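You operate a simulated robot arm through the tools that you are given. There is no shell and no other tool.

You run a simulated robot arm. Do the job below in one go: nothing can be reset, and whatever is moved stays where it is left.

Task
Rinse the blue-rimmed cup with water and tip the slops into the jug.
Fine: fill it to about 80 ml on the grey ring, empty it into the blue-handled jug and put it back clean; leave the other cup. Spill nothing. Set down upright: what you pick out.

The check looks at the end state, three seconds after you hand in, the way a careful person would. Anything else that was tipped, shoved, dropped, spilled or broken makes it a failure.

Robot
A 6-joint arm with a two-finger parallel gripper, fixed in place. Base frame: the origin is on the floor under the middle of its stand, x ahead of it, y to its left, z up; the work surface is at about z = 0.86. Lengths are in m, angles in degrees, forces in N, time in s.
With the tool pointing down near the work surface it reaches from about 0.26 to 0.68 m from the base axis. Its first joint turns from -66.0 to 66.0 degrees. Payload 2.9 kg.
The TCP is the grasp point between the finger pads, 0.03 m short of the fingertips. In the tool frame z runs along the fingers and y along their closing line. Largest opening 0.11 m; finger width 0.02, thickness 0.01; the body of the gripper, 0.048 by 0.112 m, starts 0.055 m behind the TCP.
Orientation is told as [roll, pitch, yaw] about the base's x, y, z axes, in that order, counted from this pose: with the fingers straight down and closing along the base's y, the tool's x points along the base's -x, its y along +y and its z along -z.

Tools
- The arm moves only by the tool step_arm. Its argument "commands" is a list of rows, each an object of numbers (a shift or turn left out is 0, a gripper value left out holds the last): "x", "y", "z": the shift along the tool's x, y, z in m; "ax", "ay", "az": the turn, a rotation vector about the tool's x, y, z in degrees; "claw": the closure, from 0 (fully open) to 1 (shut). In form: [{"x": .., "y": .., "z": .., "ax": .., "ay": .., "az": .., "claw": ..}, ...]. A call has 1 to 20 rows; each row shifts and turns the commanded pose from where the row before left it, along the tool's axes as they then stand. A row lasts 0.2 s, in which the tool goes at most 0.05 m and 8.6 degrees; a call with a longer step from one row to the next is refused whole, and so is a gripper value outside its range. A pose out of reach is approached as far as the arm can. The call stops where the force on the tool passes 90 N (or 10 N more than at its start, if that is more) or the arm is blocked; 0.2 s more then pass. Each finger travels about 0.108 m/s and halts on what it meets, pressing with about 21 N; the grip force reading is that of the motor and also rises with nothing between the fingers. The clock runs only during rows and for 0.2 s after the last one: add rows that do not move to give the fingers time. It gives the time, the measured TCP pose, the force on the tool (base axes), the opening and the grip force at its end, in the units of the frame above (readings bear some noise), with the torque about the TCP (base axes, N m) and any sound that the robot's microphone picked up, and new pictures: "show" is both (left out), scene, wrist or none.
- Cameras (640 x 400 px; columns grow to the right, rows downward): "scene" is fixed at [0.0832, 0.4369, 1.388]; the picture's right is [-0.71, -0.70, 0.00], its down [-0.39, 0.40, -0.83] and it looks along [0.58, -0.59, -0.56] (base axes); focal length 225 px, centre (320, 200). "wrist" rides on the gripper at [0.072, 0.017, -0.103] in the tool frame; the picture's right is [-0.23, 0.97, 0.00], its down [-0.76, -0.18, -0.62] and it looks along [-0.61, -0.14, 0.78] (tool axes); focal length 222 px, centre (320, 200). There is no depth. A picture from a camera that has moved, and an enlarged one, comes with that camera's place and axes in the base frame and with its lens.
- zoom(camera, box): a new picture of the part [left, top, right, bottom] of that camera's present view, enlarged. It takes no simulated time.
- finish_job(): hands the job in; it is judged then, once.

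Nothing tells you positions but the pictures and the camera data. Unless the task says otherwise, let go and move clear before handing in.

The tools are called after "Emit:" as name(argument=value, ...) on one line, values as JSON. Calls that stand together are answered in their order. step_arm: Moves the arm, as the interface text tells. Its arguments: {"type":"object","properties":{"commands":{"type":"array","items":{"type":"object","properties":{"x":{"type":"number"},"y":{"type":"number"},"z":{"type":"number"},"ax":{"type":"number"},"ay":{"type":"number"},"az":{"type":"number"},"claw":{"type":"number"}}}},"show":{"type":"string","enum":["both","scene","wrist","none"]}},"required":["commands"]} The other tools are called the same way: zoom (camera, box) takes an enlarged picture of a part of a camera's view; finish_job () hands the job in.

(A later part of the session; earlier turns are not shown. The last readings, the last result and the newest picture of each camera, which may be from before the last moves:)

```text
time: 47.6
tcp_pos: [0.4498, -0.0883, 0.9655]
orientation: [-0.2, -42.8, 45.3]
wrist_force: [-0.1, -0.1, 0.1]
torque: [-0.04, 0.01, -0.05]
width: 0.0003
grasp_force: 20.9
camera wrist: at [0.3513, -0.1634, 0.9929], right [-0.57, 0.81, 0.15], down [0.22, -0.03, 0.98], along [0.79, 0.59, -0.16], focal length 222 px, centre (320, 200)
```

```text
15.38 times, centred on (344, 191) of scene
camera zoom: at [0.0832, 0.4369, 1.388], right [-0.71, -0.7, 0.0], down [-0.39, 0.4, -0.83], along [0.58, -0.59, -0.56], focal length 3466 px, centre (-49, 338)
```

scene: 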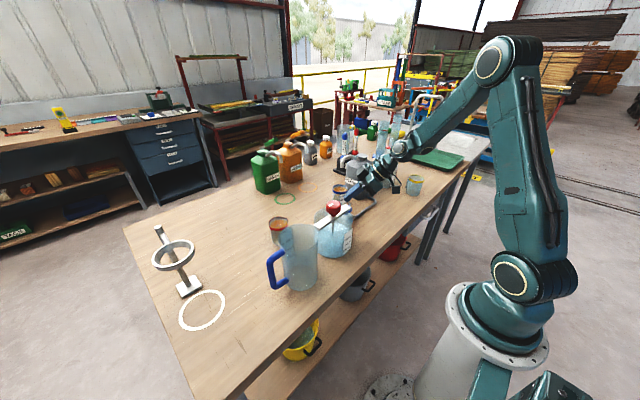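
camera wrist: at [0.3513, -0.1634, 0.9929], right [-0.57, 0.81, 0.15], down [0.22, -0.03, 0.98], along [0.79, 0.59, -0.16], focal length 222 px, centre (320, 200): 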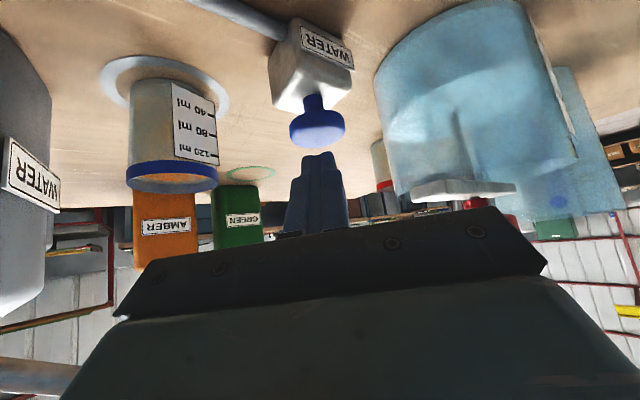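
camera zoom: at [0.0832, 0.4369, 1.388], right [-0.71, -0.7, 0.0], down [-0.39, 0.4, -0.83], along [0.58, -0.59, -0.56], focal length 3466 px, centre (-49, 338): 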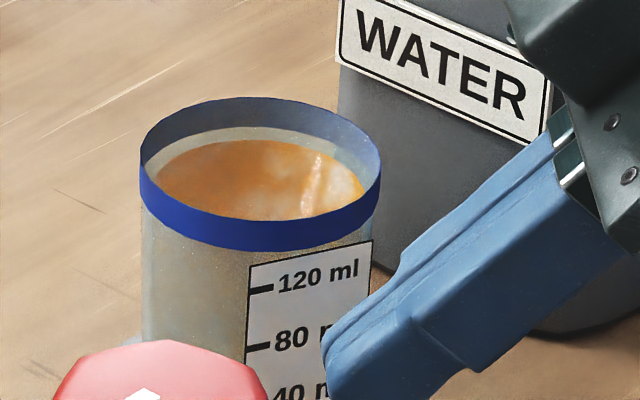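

The stain hides the waterline from the side, so I'll raise the arm and look steeply down into the cup from above.

Emit:
step_arm(commands=[{"x": -0.0272, "z": -0.0293}, {"x": -0.0272, "z": -0.0293}, {"x": -0.0272, "z": -0.0293}, {"x": -0.0272, "z": -0.0293}, {"x": -0.0272, "z": -0.0293}, {"ax": 5.1, "az": 5.5}, {"ax": 5.1, "az": 5.5}, {"ax": 5.1, "az": 5.5}, {"ax": 5.1, "az": 5.5}, {"ax": 5.1, "az": 5.5}, {"ax": 5.1, "az": 5.5}, {"ay": 6}, {"ay": 6}, {"ay": 6}, {"x": -0.0198, "y": -0.01, "z": -0.0128}, {"x": -0.0198, "y": -0.01, "z": -0.0128}, {}], show="both")

Emit:
zoom(camera="wrist", box=[256, 10, 336, 60])

```text
time: 51.2
tcp_pos: [0.4765, -0.1051, 1.2079]
orientation: [-0.3, -25.0, 0.1]
wrist_force: [-0.9, 0.2, -0.6]
torque: [-0.01, 0.0, -0.01]
width: 0.0
grasp_force: 21.5
camera wrist: at [0.3674, -0.0887, 1.271], right [0.21, 0.97, 0.09], down [0.43, -0.17, 0.89], along [0.88, -0.14, -0.45], focal length 222 px, centre (320, 200)
```

scene: 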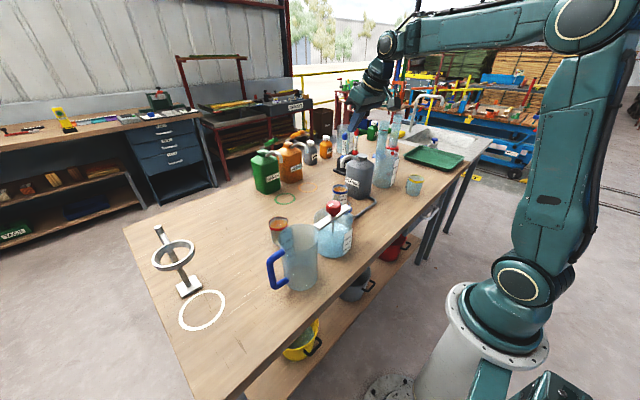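
wrist: 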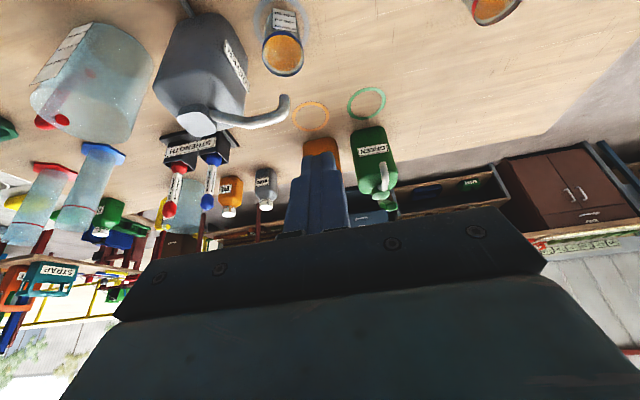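

```text
8.00 times, centred on (296, 35) of wrist
camera zoom: at [0.3674, -0.0887, 1.271], right [0.21, 0.97, 0.09], down [0.43, -0.17, 0.89], along [0.88, -0.14, -0.45], focal length 1777 px, centre (512, 1520)
```

zoom: 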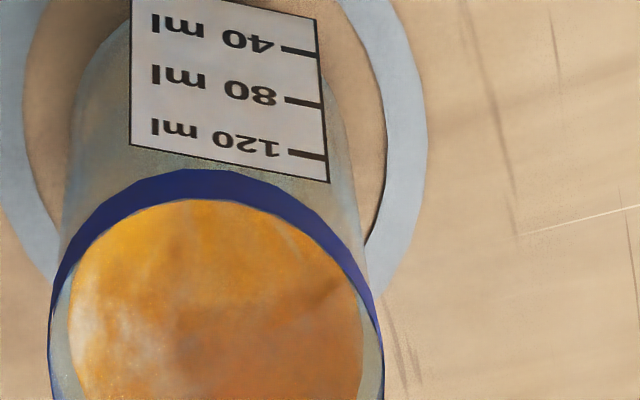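

Emit:
zoom(camera="wrist", box=[258, 26, 310, 80])

Emit:
zoom(camera="scene", box=[320, 176, 368, 210])

```text
7.41 times, centred on (284, 53) of wrist
camera zoom: at [0.3674, -0.0887, 1.271], right [0.21, 0.97, 0.09], down [0.43, -0.17, 0.89], along [0.88, -0.14, -0.45], focal length 1645 px, centre (587, 1289)
```

zoom: 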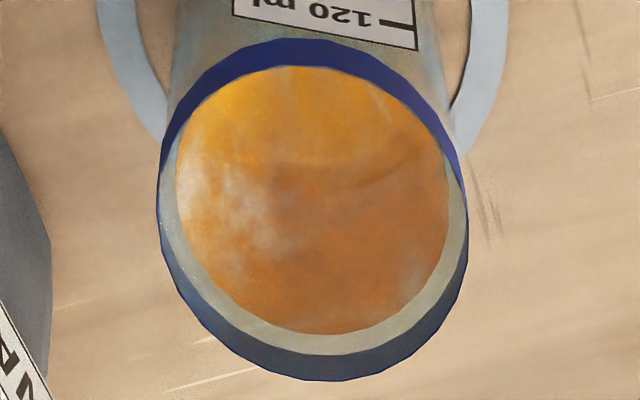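

```text
11.76 times, centred on (344, 193) of scene
camera zoom: at [0.0832, 0.4369, 1.388], right [-0.71, -0.7, 0.0], down [-0.39, 0.4, -0.83], along [0.58, -0.59, -0.56], focal length 2650 px, centre (38, 282)
```

zoom: 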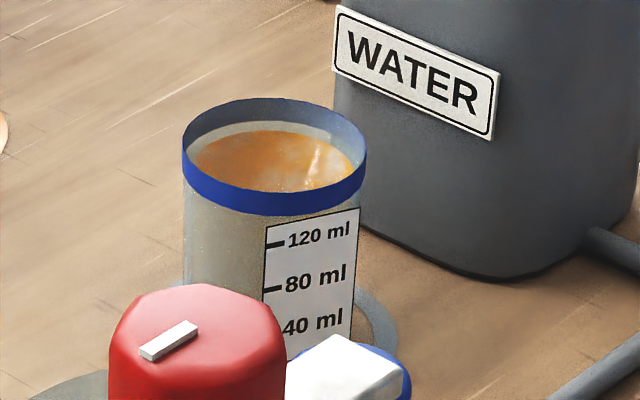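

Emit:
zoom(camera="wrist", box=[268, 30, 300, 54])

Emit:
zoom(camera="wrist", box=[264, 32, 304, 76])

```text
16.00 times, centred on (284, 42) of wrist
camera zoom: at [0.3674, -0.0887, 1.271], right [0.21, 0.97, 0.09], down [0.43, -0.17, 0.89], along [0.88, -0.14, -0.45], focal length 3554 px, centre (896, 2728)
```

zoom: 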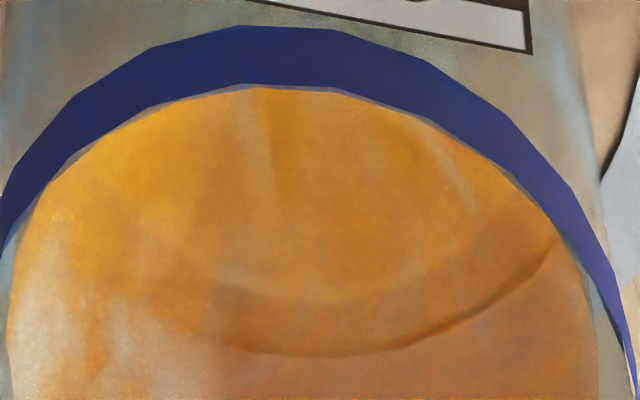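

```text
9.09 times, centred on (284, 54) of wrist
camera zoom: at [0.3674, -0.0887, 1.271], right [0.21, 0.97, 0.09], down [0.43, -0.17, 0.89], along [0.88, -0.14, -0.45], focal length 2019 px, centre (647, 1527)
```

zoom: 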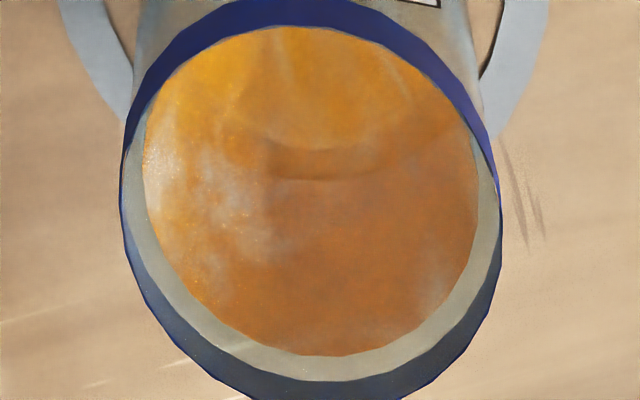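

From above I can see two circles in the cup: the bottom, and a waterline about 1 cm above it, so roughly 23 ml from about 0.8 s of pressing. I'll return to the button for a longer press.

Emit:
step_arm(commands=[{"x": 0.0198, "y": 0.01, "z": 0.0128}, {"x": 0.0198, "y": 0.01, "z": 0.0128}, {"ay": -6}, {"ay": -6}, {"ay": -6}, {"ax": -5.1, "az": -5.5}, {"ax": -5.1, "az": -5.5}, {"ax": -5.1, "az": -5.5}, {"ax": -5.1, "az": -5.5}, {"ax": -5.1, "az": -5.5}, {"ax": -5.1, "az": -5.5}, {"x": 0.0272, "z": 0.0293}, {"x": 0.0272, "z": 0.0293}, {"x": 0.0272, "z": 0.0293}, {"x": 0.0272, "z": 0.0293}, {"x": 0.022, "z": 0.0237}, {}], show="wrist")

Emit:
zoom(camera="wrist", box=[100, 40, 420, 240])

```text
time: 54.8
tcp_pos: [0.4536, -0.087, 0.9732]
orientation: [-0.3, -42.8, 45.3]
wrist_force: [0.3, -0.2, -0.3]
torque: [-0.03, -0.02, 0.01]
width: 0.0002
grasp_force: 21.4
camera wrist: at [0.3541, -0.1614, 1.0008], right [-0.57, 0.81, 0.15], down [0.22, -0.03, 0.98], along [0.79, 0.59, -0.16], focal length 222 px, centre (320, 200)
```

wrist: 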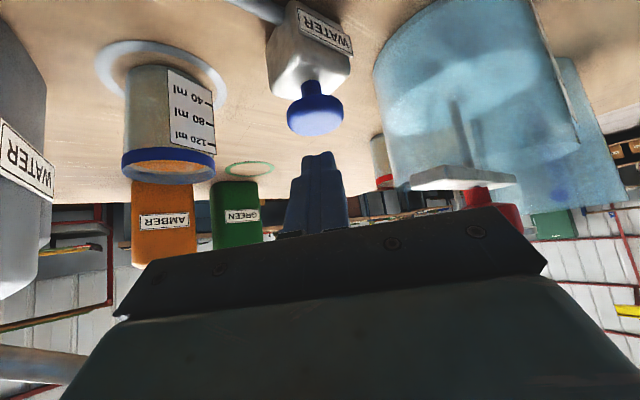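

```text
2.00 times, centred on (260, 140) of wrist
camera zoom: at [0.3541, -0.1614, 1.0008], right [-0.57, 0.81, 0.15], down [0.22, -0.03, 0.98], along [0.79, 0.59, -0.16], focal length 444 px, centre (440, 320)
```

zoom: 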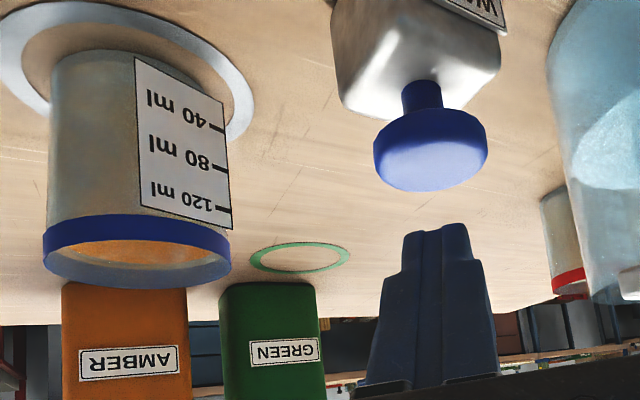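

Hover position is confirmed. Now a press with a longer hold, about 1.4 s of flow.

Emit:
step_arm(commands=[{"x": 0.0061, "y": 0.0021, "z": 0.0035}, {}, {"x": 0.0082, "z": 0.0088}, {}, {}, {}, {}, {}, {}, {"x": -0.0082, "z": -0.0088}, {}], show="wrist")

Emit:
zoom(camera="scene", box=[328, 178, 360, 204])

Emit:
zoom(camera="wrist", box=[112, 70, 240, 200])

```text
time: 57.2
tcp_pos: [0.4489, -0.0858, 0.9692]
orientation: [-0.4, -42.8, 45.3]
wrist_force: [-1.2, 0.5, -0.2]
torque: [-0.01, -0.01, 0.01]
width: 0.0
grasp_force: 21.3
camera wrist: at [0.3492, -0.1621, 0.9959], right [-0.57, 0.81, 0.15], down [0.22, -0.03, 0.98], along [0.79, 0.59, -0.16], focal length 222 px, centre (320, 200)
```

wrist: 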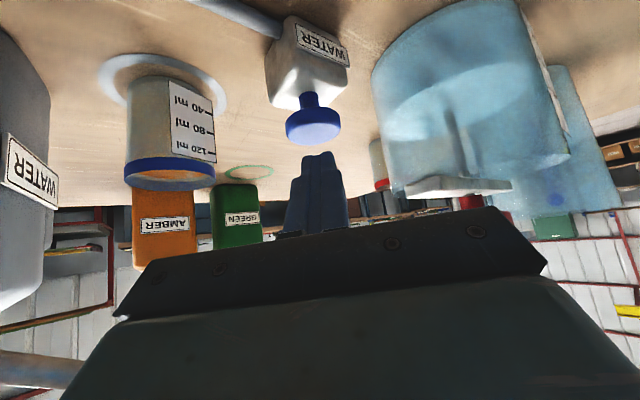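

```text
15.38 times, centred on (344, 191) of scene
camera zoom: at [0.0832, 0.4369, 1.388], right [-0.71, -0.7, 0.0], down [-0.39, 0.4, -0.83], along [0.58, -0.59, -0.56], focal length 3466 px, centre (-49, 338)
```

zoom: 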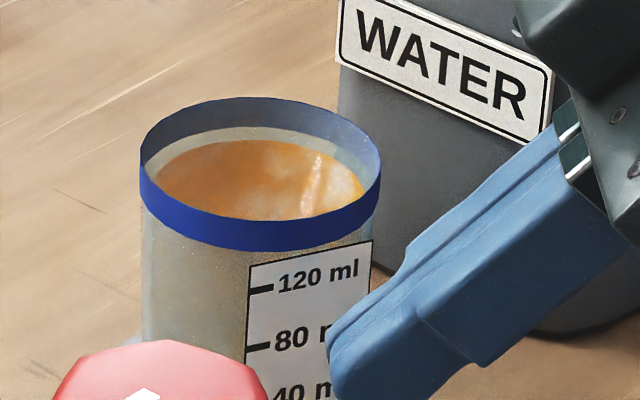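

```text
3.08 times, centred on (176, 135) of wrist
camera zoom: at [0.3492, -0.1621, 0.9959], right [-0.57, 0.81, 0.15], down [0.22, -0.03, 0.98], along [0.79, 0.59, -0.16], focal length 684 px, centre (763, 400)
```

zoom: 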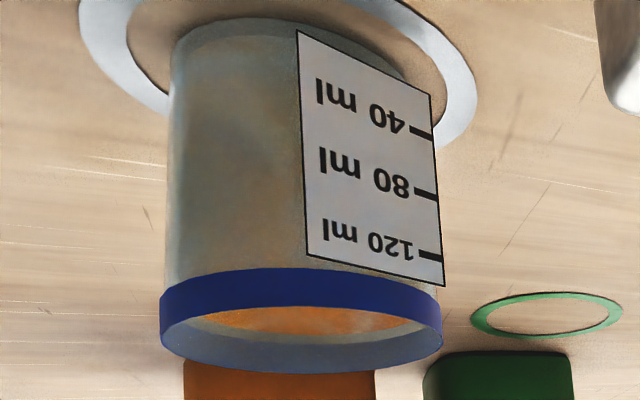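

I need to see the level again, so I'll raise and look down as before.

Emit:
step_arm(commands=[{"x": -0.0272, "z": -0.0293}, {"x": -0.0272, "z": -0.0293}, {"x": -0.0272, "z": -0.0293}, {"x": -0.0272, "z": -0.0293}, {"x": -0.0272, "z": -0.0293}, {"ax": 5.1, "az": 5.5}, {"ax": 5.1, "az": 5.5}, {"ax": 5.1, "az": 5.5}, {"ax": 5.1, "az": 5.5}, {"ax": 5.1, "az": 5.5}, {"ax": 5.1, "az": 5.5}, {"ay": 6}, {"ay": 6}, {"ay": 6}, {"x": -0.0198, "y": -0.01, "z": -0.0128}, {"x": -0.0198, "y": -0.01, "z": -0.0128}, {}], show="wrist")

Emit:
zoom(camera="wrist", box=[260, 26, 300, 70])

Emit:
zoom(camera="wrist", box=[264, 0, 328, 40])

```text
time: 60.8
tcp_pos: [0.4727, -0.1068, 1.2074]
orientation: [-0.3, -24.9, 0.1]
wrist_force: [0.2, -0.2, 0.1]
torque: [0.02, 0.01, 0.0]
width: 0.0
grasp_force: 20.9
camera wrist: at [0.3637, -0.0904, 1.272], right [0.2, 0.97, 0.09], down [0.43, -0.17, 0.89], along [0.88, -0.14, -0.45], focal length 222 px, centre (320, 200)
```

wrist: 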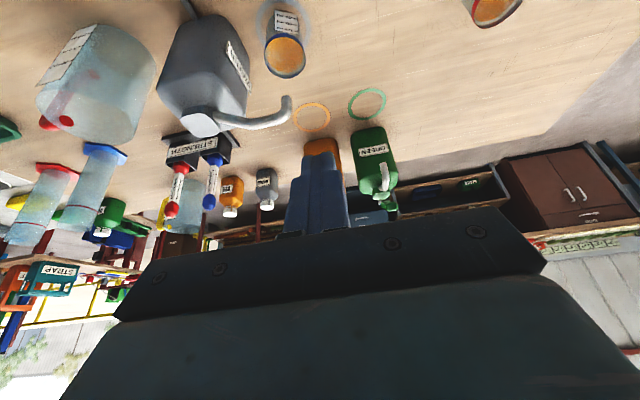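

```text
9.09 times, centred on (280, 48) of wrist
camera zoom: at [0.3637, -0.0904, 1.272], right [0.2, 0.97, 0.09], down [0.43, -0.17, 0.89], along [0.88, -0.14, -0.45], focal length 2019 px, centre (684, 1582)
```

zoom: 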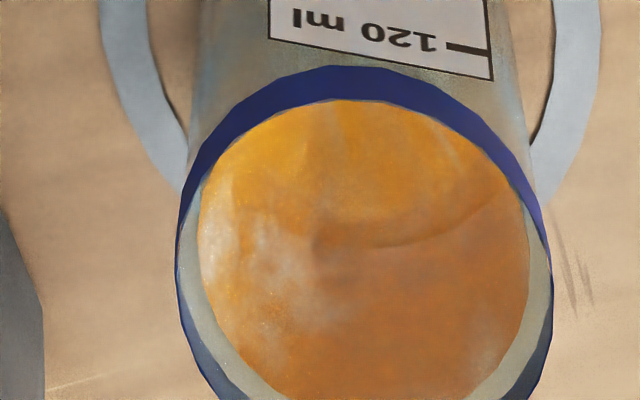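

```text
10.00 times, centred on (296, 20) of wrist
camera zoom: at [0.3637, -0.0904, 1.272], right [0.2, 0.97, 0.09], down [0.43, -0.17, 0.89], along [0.88, -0.14, -0.45], focal length 2221 px, centre (560, 2000)
```

zoom: 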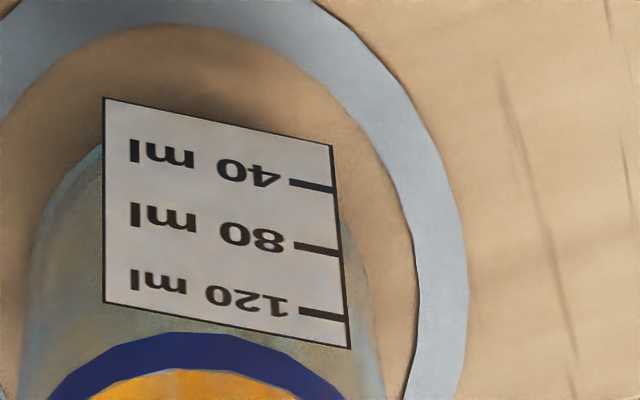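

The waterline hasn't moved, so that press was a few millimetres too shallow to trigger the pump. I'll go back and press slightly deeper for a short, confirmed time.

Emit:
step_arm(commands=[{"x": 0.0198, "y": 0.01, "z": 0.0128}, {"x": 0.0198, "y": 0.01, "z": 0.0128}, {"ay": -6}, {"ay": -6}, {"ay": -6}, {"ax": -5.1, "az": -5.5}, {"ax": -5.1, "az": -5.5}, {"ax": -5.1, "az": -5.5}, {"ax": -5.1, "az": -5.5}, {"ax": -5.1, "az": -5.5}, {"ax": -5.1, "az": -5.5}, {"x": 0.0272, "z": 0.0293}, {"x": 0.0272, "z": 0.0293}, {"x": 0.0272, "z": 0.0293}, {"x": 0.0272, "z": 0.0293}, {"x": 0.022, "z": 0.0237}, {}], show="none")

```text
time: 64.4
tcp_pos: [0.447, -0.087, 0.9757]
orientation: [-0.4, -42.7, 45.3]
wrist_force: [-0.4, 0.4, 0.6]
torque: [-0.01, -0.04, 0.02]
width: 0.0
grasp_force: 20.4
```

Emit:
step_arm(commands=[{"x": 0.0045, "y": -0.0028, "z": 0.009}, {}], show="wrist")

```text
time: 65.0
tcp_pos: [0.4512, -0.0886, 0.9657]
orientation: [-0.4, -42.8, 45.3]
wrist_force: [-0.4, 0.4, -1.0]
torque: [-0.02, 0.03, -0.01]
width: 0.0001
grasp_force: 21.0
camera wrist: at [0.3516, -0.1637, 0.9927], right [-0.57, 0.81, 0.15], down [0.22, -0.03, 0.98], along [0.79, 0.59, -0.16], focal length 222 px, centre (320, 200)
```

wrist: 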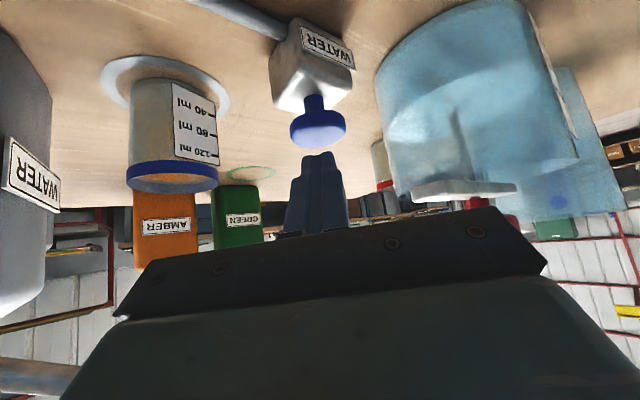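

Pressing deeper now and checking that the stream shows.

Emit:
step_arm(commands=[{"x": 0.0099, "z": 0.0106}], show="wrist")

```text
time: 65.4
tcp_pos: [0.4516, -0.0858, 0.9512]
orientation: [-0.4, -42.9, 45.2]
wrist_force: [0.1, -0.6, 1.8]
torque: [-0.02, -0.01, 0.01]
width: 0.0
grasp_force: 20.7
heard: click
camera wrist: at [0.3516, -0.1618, 0.9782], right [-0.57, 0.81, 0.15], down [0.22, -0.03, 0.98], along [0.79, 0.59, -0.16], focal length 222 px, centre (320, 200)
```

wrist: 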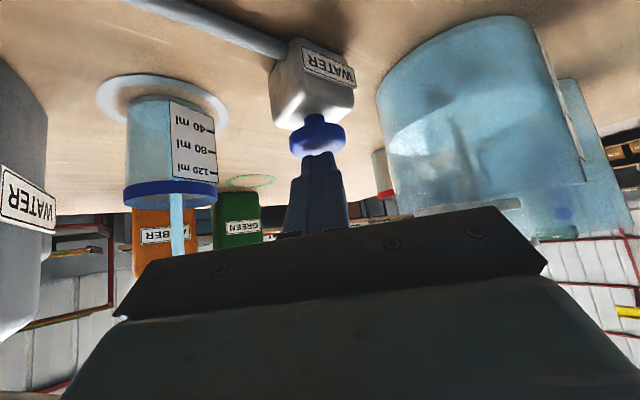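

A click, the stream is running, and the cup wall now looks clear. I'll lift off and read the level.

Emit:
step_arm(commands=[{"x": -0.0099, "z": -0.0106}], show="wrist")

Emit:
zoom(camera="wrist", box=[112, 70, 240, 200])

Emit:
zoom(camera="scene", box=[324, 176, 364, 206])

```text
time: 65.8
tcp_pos: [0.4507, -0.0876, 0.9667]
orientation: [-0.3, -42.8, 45.4]
wrist_force: [0.1, -0.1, 0.1]
torque: [0.0, -0.02, 0.0]
width: 0.0
grasp_force: 20.7
camera wrist: at [0.3512, -0.1624, 0.9928], right [-0.57, 0.81, 0.15], down [0.22, -0.03, 0.98], along [0.79, 0.59, -0.16], focal length 222 px, centre (320, 200)
```

wrist: 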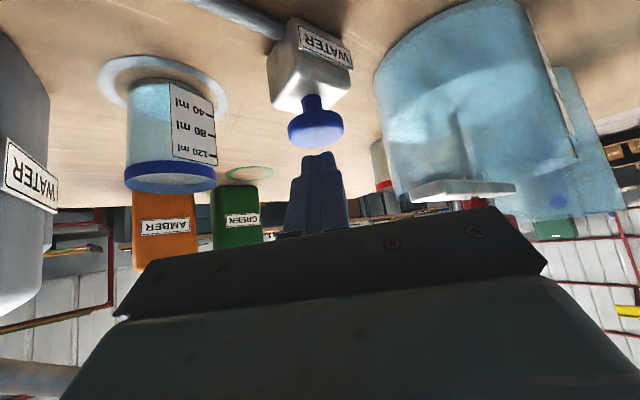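

```text
3.08 times, centred on (176, 135) of wrist
camera zoom: at [0.3512, -0.1624, 0.9928], right [-0.57, 0.81, 0.15], down [0.22, -0.03, 0.98], along [0.79, 0.59, -0.16], focal length 684 px, centre (763, 400)
```

zoom: 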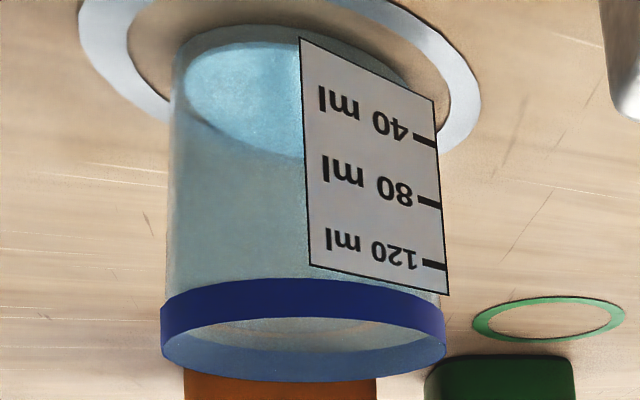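

```text
13.33 times, centred on (344, 191) of scene
camera zoom: at [0.0832, 0.4369, 1.388], right [-0.71, -0.7, 0.0], down [-0.39, 0.4, -0.83], along [0.58, -0.59, -0.56], focal length 3004 px, centre (0, 320)
```

zoom: 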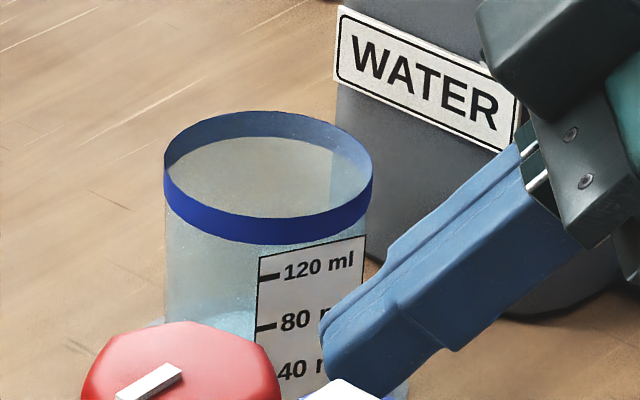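

Emit:
zoom(camera="wrist", box=[122, 72, 186, 132])

Emit:
zoom(camera="wrist", box=[120, 120, 230, 200])

Emit:
zoom(camera="scene", box=[330, 180, 350, 202])

```text
6.67 times, centred on (154, 102) of wrist
camera zoom: at [0.3512, -0.1624, 0.9928], right [-0.57, 0.81, 0.15], down [0.22, -0.03, 0.98], along [0.79, 0.59, -0.16], focal length 1481 px, centre (1427, 853)
```

zoom: 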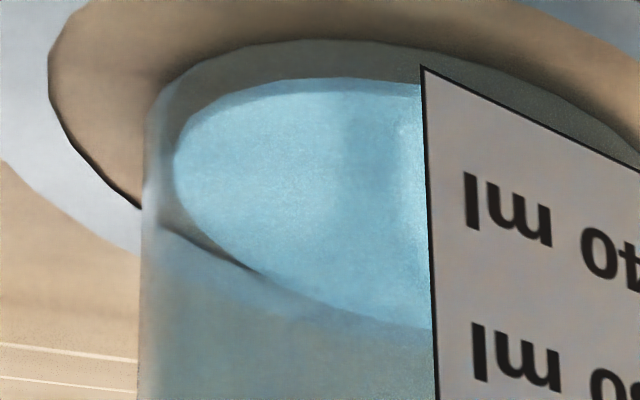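

```text
5.00 times, centred on (175, 160) of wrist
camera zoom: at [0.3512, -0.1624, 0.9928], right [-0.57, 0.81, 0.15], down [0.22, -0.03, 0.98], along [0.79, 0.59, -0.16], focal length 1111 px, centre (1045, 400)
```

zoom: 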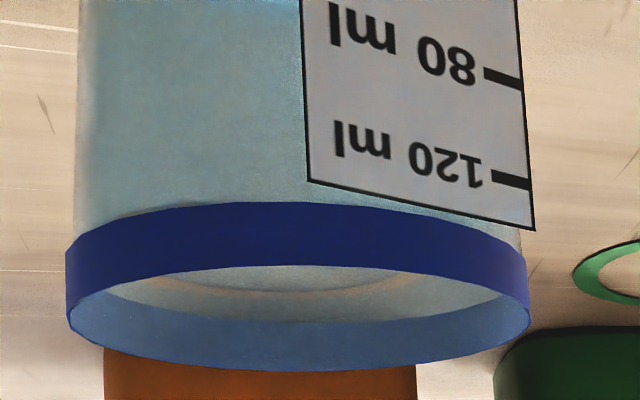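

```text
16.00 times, centred on (340, 191) of scene
camera zoom: at [0.0832, 0.4369, 1.388], right [-0.71, -0.7, 0.0], down [-0.39, 0.4, -0.83], along [0.58, -0.59, -0.56], focal length 3604 px, centre (0, 344)
```

zoom: 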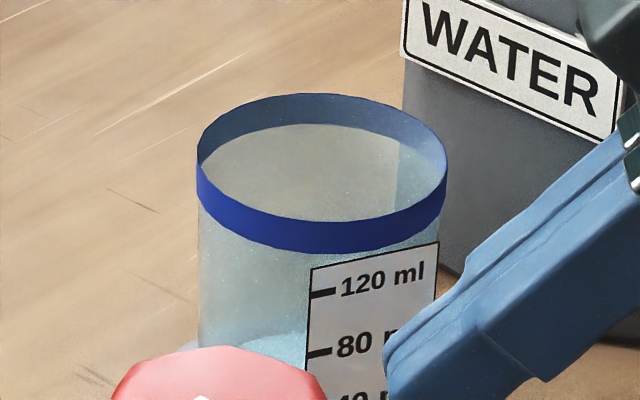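

The stain is gone and some water is visible, but I need the exact level. Looking down from above again, now through clear walls.

Emit:
step_arm(commands=[{"x": -0.0272, "z": -0.0293}, {"x": -0.0272, "z": -0.0293}, {"x": -0.0272, "z": -0.0293}, {"x": -0.0272, "z": -0.0293}, {"x": -0.0272, "z": -0.0293}, {"ax": 5.1, "az": 5.5}, {"ax": 5.1, "az": 5.5}, {"ax": 5.1, "az": 5.5}, {"ax": 5.1, "az": 5.5}, {"ax": 5.1, "az": 5.5}, {"ax": 5.1, "az": 5.5}, {"ay": 6}, {"ay": 6}, {"ay": 6}, {"x": -0.0198, "y": -0.01, "z": -0.0128}, {"x": -0.0198, "y": -0.01, "z": -0.0128}, {}], show="wrist")

Emit:
zoom(camera="wrist", box=[260, 22, 308, 80])

Emit:
zoom(camera="wrist", box=[256, 0, 320, 40])

Emit:
zoom(camera="scene", box=[324, 176, 364, 206])

```text
time: 69.4
tcp_pos: [0.4792, -0.1037, 1.2032]
orientation: [-0.2, -24.9, 0.0]
wrist_force: [-0.6, 0.5, -0.4]
torque: [-0.01, -0.02, 0.01]
width: 0.0001
grasp_force: 21.6
camera wrist: at [0.37, -0.0868, 1.2679], right [0.21, 0.97, 0.09], down [0.43, -0.18, 0.89], along [0.88, -0.14, -0.45], focal length 222 px, centre (320, 200)
```

wrist: 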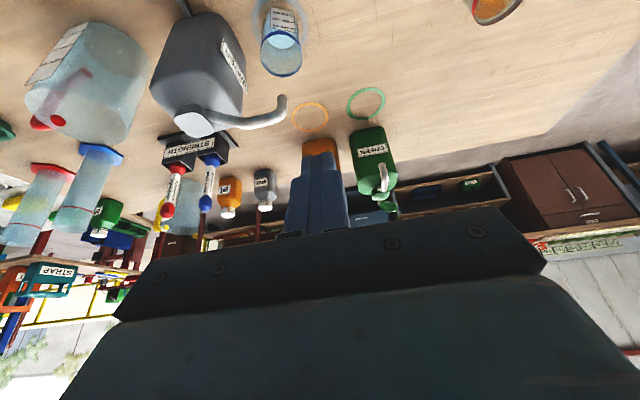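

```text
6.90 times, centred on (284, 51) of wrist
camera zoom: at [0.37, -0.0868, 1.2679], right [0.21, 0.97, 0.09], down [0.43, -0.18, 0.89], along [0.88, -0.14, -0.45], focal length 1532 px, centre (568, 1228)
```

zoom: 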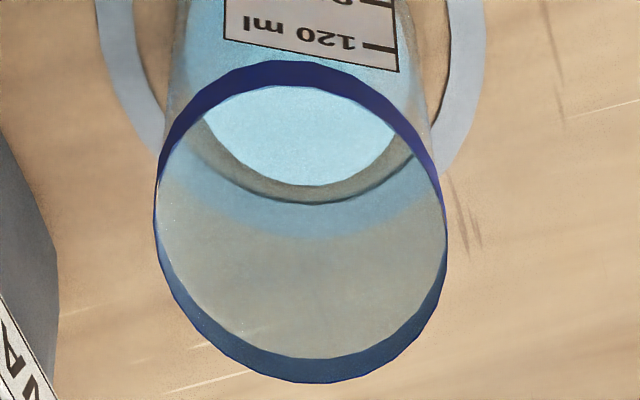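

```text
10.00 times, centred on (288, 20) of wrist
camera zoom: at [0.37, -0.0868, 1.2679], right [0.21, 0.97, 0.09], down [0.43, -0.18, 0.89], along [0.88, -0.14, -0.45], focal length 2221 px, centre (640, 2000)
```

zoom: 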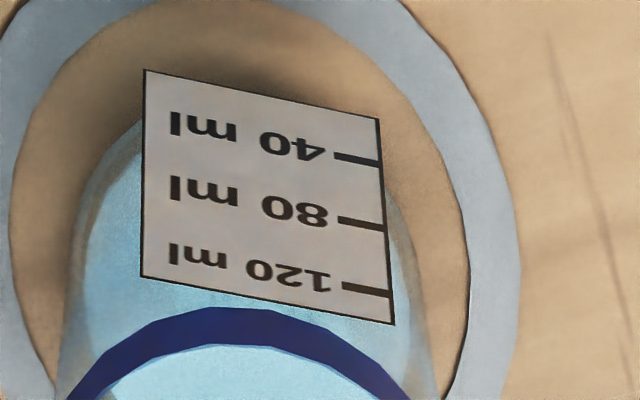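

```text
13.33 times, centred on (344, 191) of scene
camera zoom: at [0.0832, 0.4369, 1.388], right [-0.71, -0.7, 0.0], down [-0.39, 0.4, -0.83], along [0.58, -0.59, -0.56], focal length 3004 px, centre (0, 320)
```

zoom: 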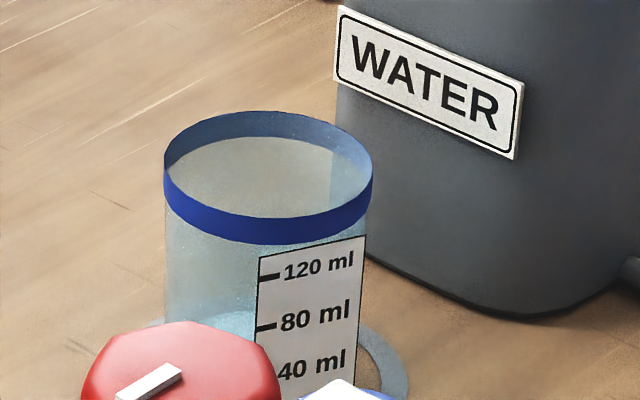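

From above I see a bright bottom disc and a fainter blue band higher up the wall. To find out which line is the waterline, I'll give one more short press and compare.

Emit:
step_arm(commands=[{"x": 0.0198, "y": 0.01, "z": 0.0128}, {"x": 0.0198, "y": 0.01, "z": 0.0128}, {"ay": -6}, {"ay": -6}, {"ay": -6}, {"ax": -5.1, "az": -5.5}, {"ax": -5.1, "az": -5.5}, {"ax": -5.1, "az": -5.5}, {"ax": -5.1, "az": -5.5}, {"ax": -5.1, "az": -5.5}, {"ax": -5.1, "az": -5.5}, {"x": 0.0272, "z": 0.0293}, {"x": 0.0272, "z": 0.0293}, {"x": 0.0272, "z": 0.0293}, {"x": 0.0272, "z": 0.0293}, {"x": 0.022, "z": 0.0237}, {}], show="none")

```text
time: 73.0
tcp_pos: [0.4537, -0.0876, 0.9714]
orientation: [-0.3, -42.8, 45.2]
wrist_force: [-0.4, 0.6, 0.6]
torque: [-0.02, 0.0, -0.01]
width: 0.0
grasp_force: 20.8
```

Emit:
step_arm(commands=[{"x": 0.0048, "y": 0.0023, "z": 0.003}, {}], show="none")

```text
time: 73.6
tcp_pos: [0.4502, -0.0872, 0.9668]
orientation: [-0.4, -42.8, 45.3]
wrist_force: [1.1, 0.4, -0.8]
torque: [-0.01, 0.01, 0.01]
width: 0.0
grasp_force: 21.5
```

Emit:
step_arm(commands=[{"x": 0.0105, "z": 0.0112}], show="wrist")

Emit:
zoom(camera="wrist", box=[112, 70, 240, 200])

```text
time: 74.0
tcp_pos: [0.4497, -0.0858, 0.9526]
orientation: [-0.3, -42.8, 45.4]
wrist_force: [-1.0, -0.2, 2.6]
torque: [-0.02, 0.01, 0.04]
width: 0.0
grasp_force: 20.7
heard: click
camera wrist: at [0.3513, -0.1622, 0.9795], right [-0.57, 0.81, 0.15], down [0.22, -0.03, 0.98], along [0.79, 0.59, -0.16], focal length 222 px, centre (320, 200)
```

wrist: 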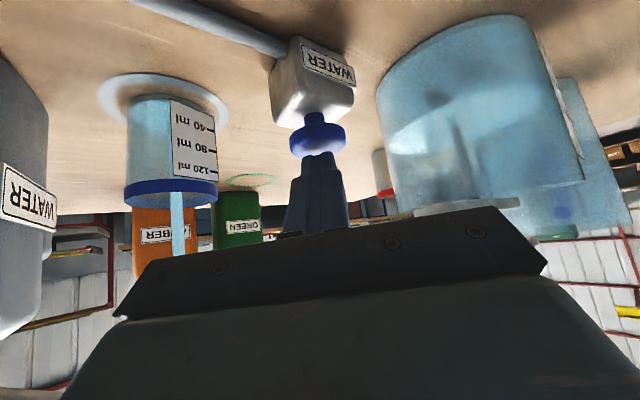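

```text
3.08 times, centred on (176, 135) of wrist
camera zoom: at [0.3513, -0.1622, 0.9795], right [-0.57, 0.81, 0.15], down [0.22, -0.03, 0.98], along [0.79, 0.59, -0.16], focal length 684 px, centre (763, 400)
```

zoom: 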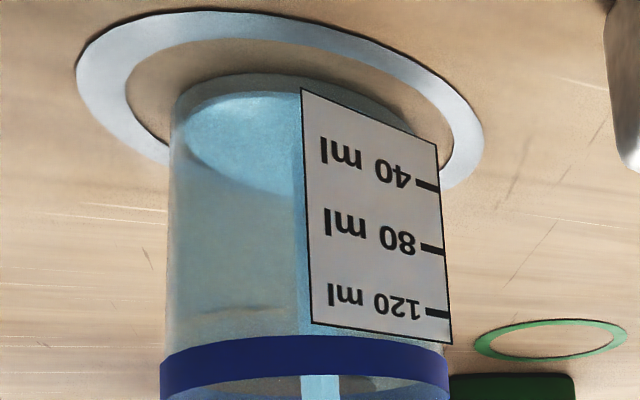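

Emit:
step_arm(commands=[{"x": -0.0105, "z": -0.0112}, {}], show="wrist")

Emit:
zoom(camera="wrist", box=[112, 70, 240, 200])

Emit:
zoom(camera="scene", box=[330, 180, 350, 202])

Emit:
zoom(camera="wrist", box=[370, 10, 600, 220])

```text
time: 74.6
tcp_pos: [0.4494, -0.0856, 0.9695]
orientation: [-0.3, -42.9, 45.3]
wrist_force: [-0.2, -0.1, -0.5]
torque: [-0.02, -0.03, -0.04]
width: 0.0
grasp_force: 20.3
camera wrist: at [0.351, -0.162, 0.9959], right [-0.57, 0.81, 0.15], down [0.22, -0.03, 0.98], along [0.79, 0.59, -0.16], focal length 222 px, centre (320, 200)
```

wrist: 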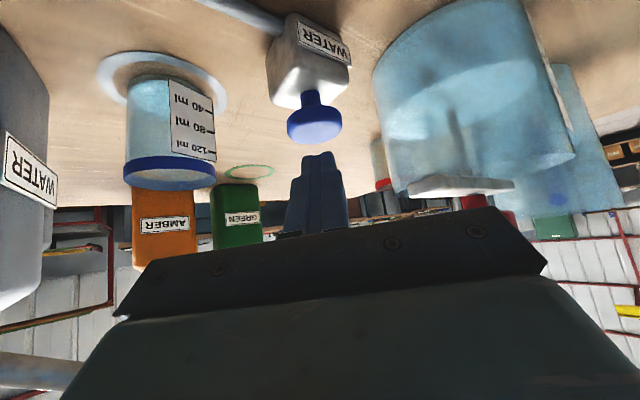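

```text
3.08 times, centred on (176, 135) of wrist
camera zoom: at [0.351, -0.162, 0.9959], right [-0.57, 0.81, 0.15], down [0.22, -0.03, 0.98], along [0.79, 0.59, -0.16], focal length 684 px, centre (763, 400)
```

zoom: 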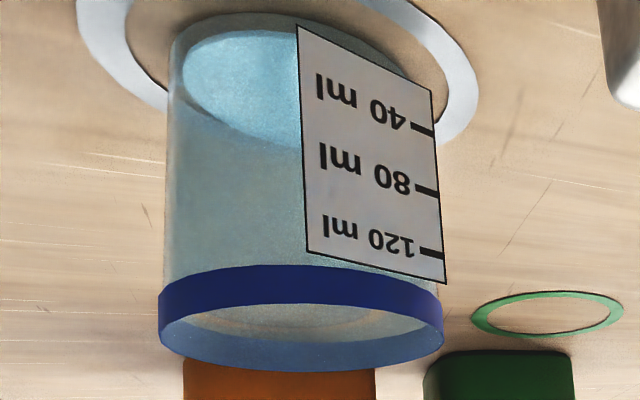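

```text
16.00 times, centred on (340, 191) of scene
camera zoom: at [0.0832, 0.4369, 1.388], right [-0.71, -0.7, 0.0], down [-0.39, 0.4, -0.83], along [0.58, -0.59, -0.56], focal length 3604 px, centre (0, 344)
```

zoom: 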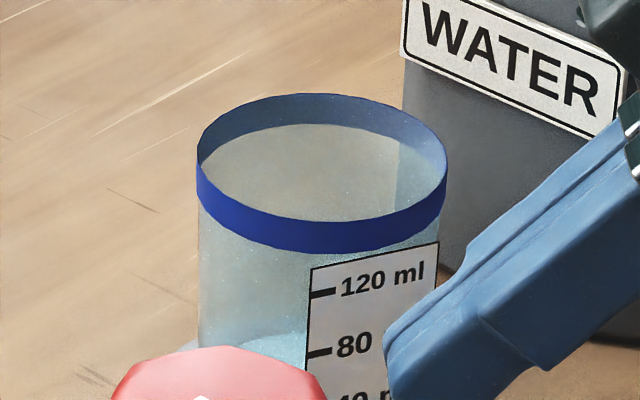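

```text
1.90 times, centred on (485, 115) of wrist
camera zoom: at [0.351, -0.162, 0.9959], right [-0.57, 0.81, 0.15], down [0.22, -0.03, 0.98], along [0.79, 0.59, -0.16], focal length 423 px, centre (6, 362)
```

zoom: 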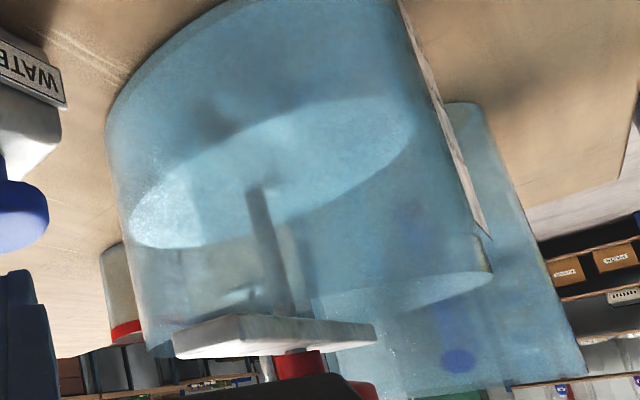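

In the beaker the water's surface shows as the bright ellipse, so the bright disc in the cup is probably a low surface and the flow is slow. I'll press for about 0.8 s and compare.

Emit:
step_arm(commands=[{"x": 0.0018, "z": 0.002}, {"x": 0.0105, "z": 0.0112}, {}, {}, {}, {"x": -0.0105, "z": -0.0112}, {}], show="wrist")

Emit:
zoom(camera="wrist", box=[112, 70, 240, 200])

Emit:
zoom(camera="scene", box=[330, 180, 350, 202])

```text
time: 76.2
tcp_pos: [0.4506, -0.0852, 0.9649]
orientation: [-0.3, -42.8, 45.3]
wrist_force: [0.2, -0.2, 0.4]
torque: [0.04, 0.02, 0.01]
width: 0.0
grasp_force: 21.6
heard: click
camera wrist: at [0.3509, -0.1615, 0.9923], right [-0.57, 0.81, 0.15], down [0.22, -0.03, 0.98], along [0.79, 0.59, -0.16], focal length 222 px, centre (320, 200)
```

wrist: 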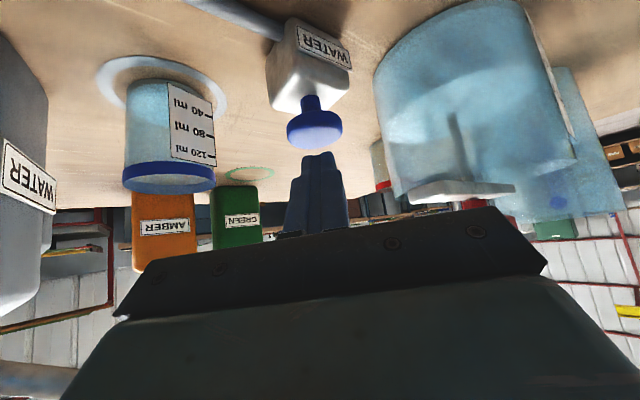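

```text
3.08 times, centred on (176, 135) of wrist
camera zoom: at [0.3509, -0.1615, 0.9923], right [-0.57, 0.81, 0.15], down [0.22, -0.03, 0.98], along [0.79, 0.59, -0.16], focal length 684 px, centre (763, 400)
```

zoom: 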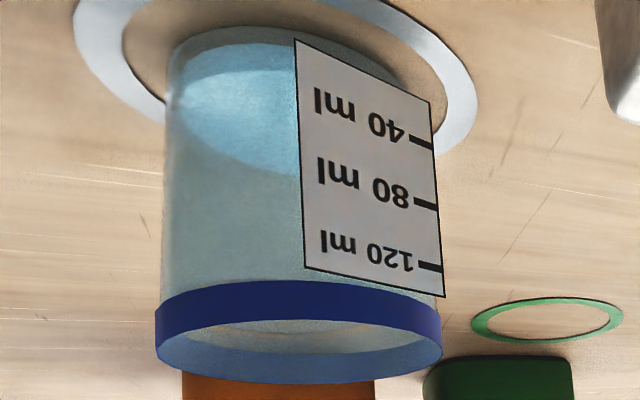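

```text
16.00 times, centred on (340, 191) of scene
camera zoom: at [0.0832, 0.4369, 1.388], right [-0.71, -0.7, 0.0], down [-0.39, 0.4, -0.83], along [0.58, -0.59, -0.56], focal length 3604 px, centre (0, 344)
```

zoom: 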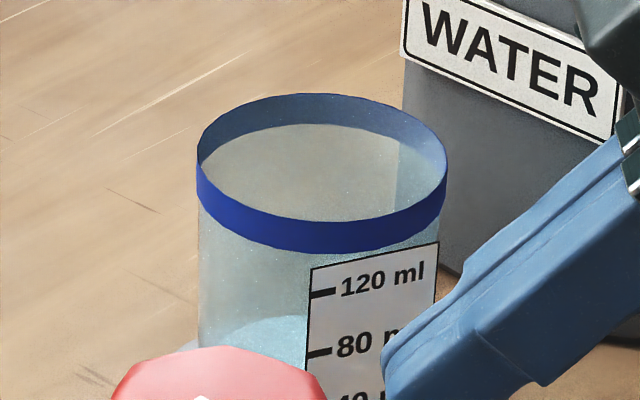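

Now the bright disc rose, so it is the water surface: about 23 ml, at roughly 12 ml/s. I'll hold the button for about 3.4 s and check again.

Emit:
step_arm(commands=[{"x": 0.0105, "y": -0.001, "z": 0.0095}, {}, {}, {}, {}, {}, {}, {}, {}, {}, {}, {}, {}, {}, {}, {}, {"x": -0.0105, "z": -0.0105}, {}], show="wrist")

Emit:
zoom(camera="wrist", box=[112, 70, 240, 200])

Emit:
zoom(camera="scene", box=[330, 180, 350, 202])

```text
time: 80.0
tcp_pos: [0.4496, -0.0889, 0.9643]
orientation: [-0.4, -42.9, 45.3]
wrist_force: [1.0, 0.3, -0.2]
torque: [0.0, -0.01, -0.01]
width: 0.0001
grasp_force: 21.2
heard: click
camera wrist: at [0.3503, -0.1639, 0.9919], right [-0.57, 0.81, 0.15], down [0.22, -0.03, 0.98], along [0.79, 0.59, -0.16], focal length 222 px, centre (320, 200)
```

wrist: 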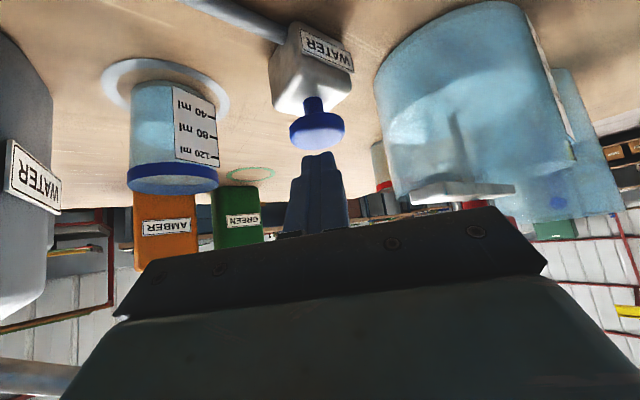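

```text
3.08 times, centred on (176, 135) of wrist
camera zoom: at [0.3503, -0.1639, 0.9919], right [-0.57, 0.81, 0.15], down [0.22, -0.03, 0.98], along [0.79, 0.59, -0.16], focal length 684 px, centre (763, 400)
```

zoom: 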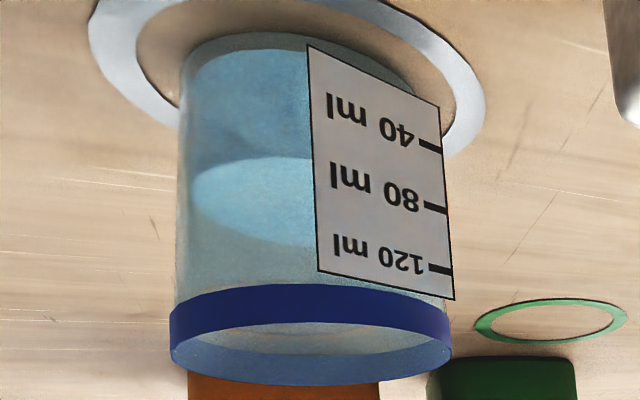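

```text
16.00 times, centred on (340, 191) of scene
camera zoom: at [0.0832, 0.4369, 1.388], right [-0.71, -0.7, 0.0], down [-0.39, 0.4, -0.83], along [0.58, -0.59, -0.56], focal length 3604 px, centre (0, 344)
```

zoom: 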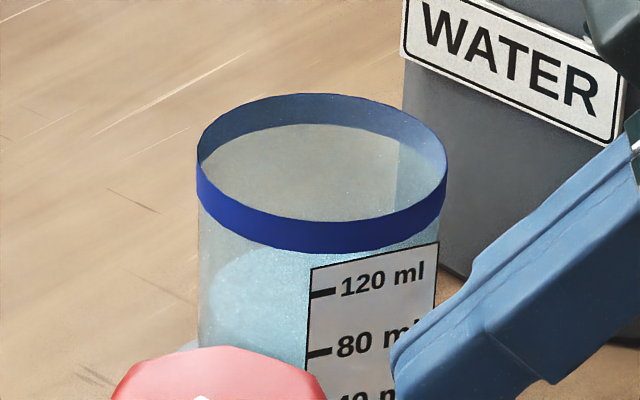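

The surface is now up near the 80 mark, and I estimate 63–70 ml allowing for parallax. I'll look at the scale almost level from the ring's robot side to read it properly.

Emit:
step_arm(commands=[{"x": -0.017, "z": -0.0183}, {"x": -0.017, "z": -0.0183}, {"x": 0.0145, "y": -0.0233, "z": -0.0135}, {"x": 0.0145, "y": -0.0233, "z": -0.0135}, {"ax": 5.1, "az": 5.5}, {"ax": 5.1, "az": 5.5}, {"ax": 5.1, "az": 5.5}, {"ax": 5.1, "az": 5.5}, {"ax": 5.1, "az": 5.5}, {"ax": 5.1, "az": 5.5}, {}], show="wrist")

```text
time: 82.4
tcp_pos: [0.453, -0.1473, 1.0165]
orientation: [-0.2, -43.1, 0.1]
wrist_force: [-0.2, 0.1, -0.1]
torque: [0.0, 0.0, -0.01]
width: 0.0001
grasp_force: 21.1
camera wrist: at [0.3312, -0.1312, 1.0435], right [0.17, 0.97, 0.15], down [0.13, -0.17, 0.98], along [0.98, -0.14, -0.16], focal length 222 px, centre (320, 200)
```

wrist: 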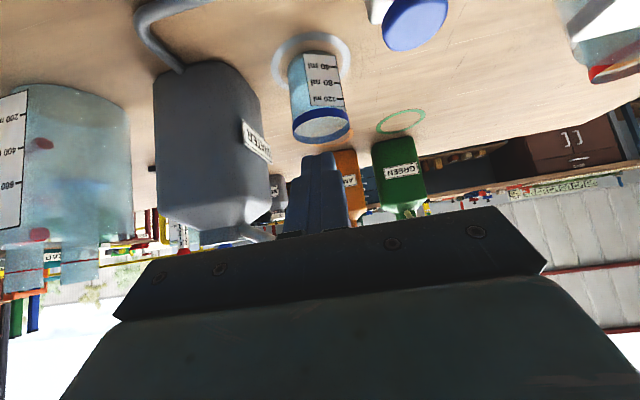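

Emit:
step_arm(commands=[{"claw": 0.45}, {"y": -0.004}, {"x": 0.0208, "z": 0.0223}, {"x": 0.0208, "z": 0.0223}, {"x": 0.0175, "z": 0.0188}, {}], show="wrist")

Emit:
zoom(camera="wrist", box=[270, 90, 374, 190])

```text
time: 83.8
tcp_pos: [0.4536, -0.1527, 0.9301]
orientation: [-0.3, -43.0, 0.2]
wrist_force: [-0.1, -0.8, 0.4]
torque: [-0.01, -0.01, -0.03]
width: 0.0603
grasp_force: 0.1
camera wrist: at [0.3304, -0.137, 0.9577], right [0.17, 0.97, 0.15], down [0.13, -0.17, 0.98], along [0.98, -0.14, -0.16], focal length 222 px, centre (320, 200)
```

wrist: 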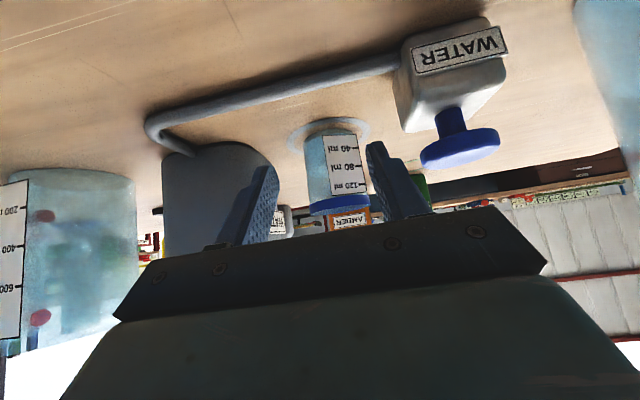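

```text
4.00 times, centred on (322, 140) of wrist
camera zoom: at [0.3304, -0.137, 0.9577], right [0.17, 0.97, 0.15], down [0.13, -0.17, 0.98], along [0.98, -0.14, -0.16], focal length 888 px, centre (312, 440)
```

zoom: 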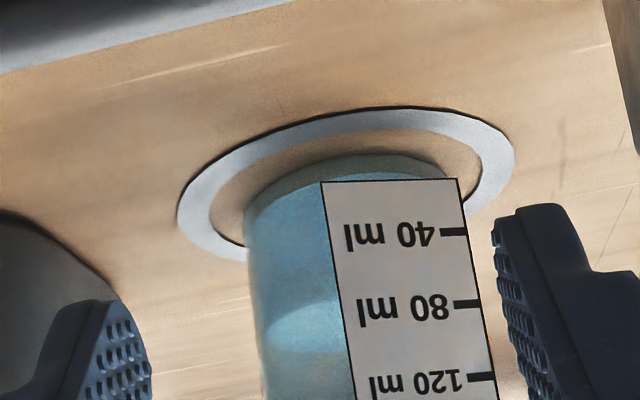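

Emit:
zoom(camera="wrist", box=[298, 140, 362, 190])

```text
8.00 times, centred on (330, 165) of wrist
camera zoom: at [0.3304, -0.137, 0.9577], right [0.17, 0.97, 0.15], down [0.13, -0.17, 0.98], along [0.98, -0.14, -0.16], focal length 1777 px, centre (240, 480)
```

zoom: 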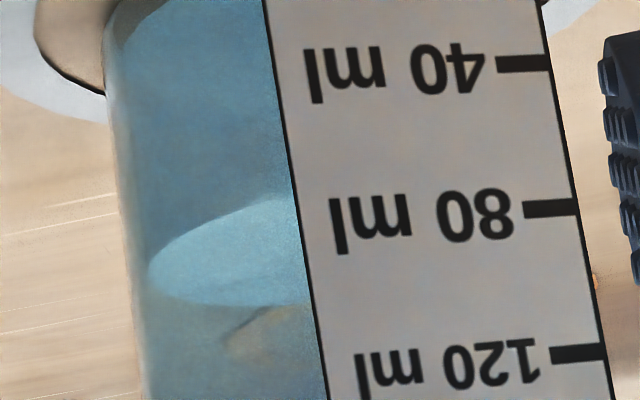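

Reading the scale nearly level and correcting for parallax gives about 64 ml. I need roughly one more second of flow, so I'll go back to the button.

Emit:
step_arm(commands=[{"x": -0.0295, "z": -0.0316, "claw": 1}, {"x": -0.0295, "z": -0.0316}, {"ax": -5.1, "az": -5.5}, {"ax": -5.1, "az": -5.5}, {"ax": -5.1, "az": -5.5}, {"ax": -5.1, "az": -5.5}, {"ax": -5.1, "az": -5.5}, {"ax": -5.1, "az": -5.5}, {"x": 0.0, "y": 0.0242, "z": 0.031}, {"x": 0.0, "y": 0.0242, "z": 0.031}, {}], show="wrist")

```text
time: 86.2
tcp_pos: [0.4508, -0.0895, 0.9692]
orientation: [-0.2, -42.8, 45.3]
wrist_force: [0.3, 0.6, -0.8]
torque: [0.01, -0.02, -0.01]
width: 0.0001
grasp_force: 21.5
camera wrist: at [0.3525, -0.1642, 0.9962], right [-0.57, 0.81, 0.15], down [0.22, -0.03, 0.98], along [0.79, 0.59, -0.16], focal length 222 px, centre (320, 200)
```

wrist: 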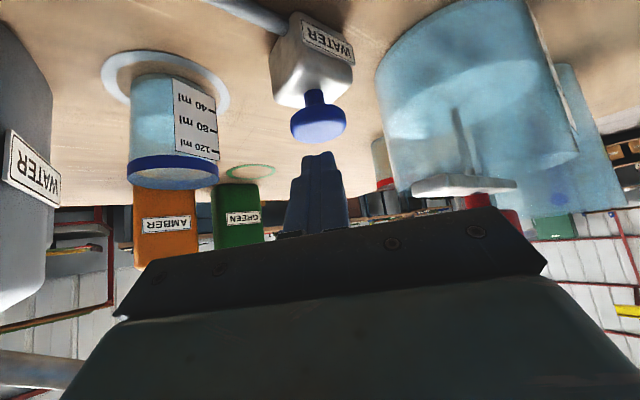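

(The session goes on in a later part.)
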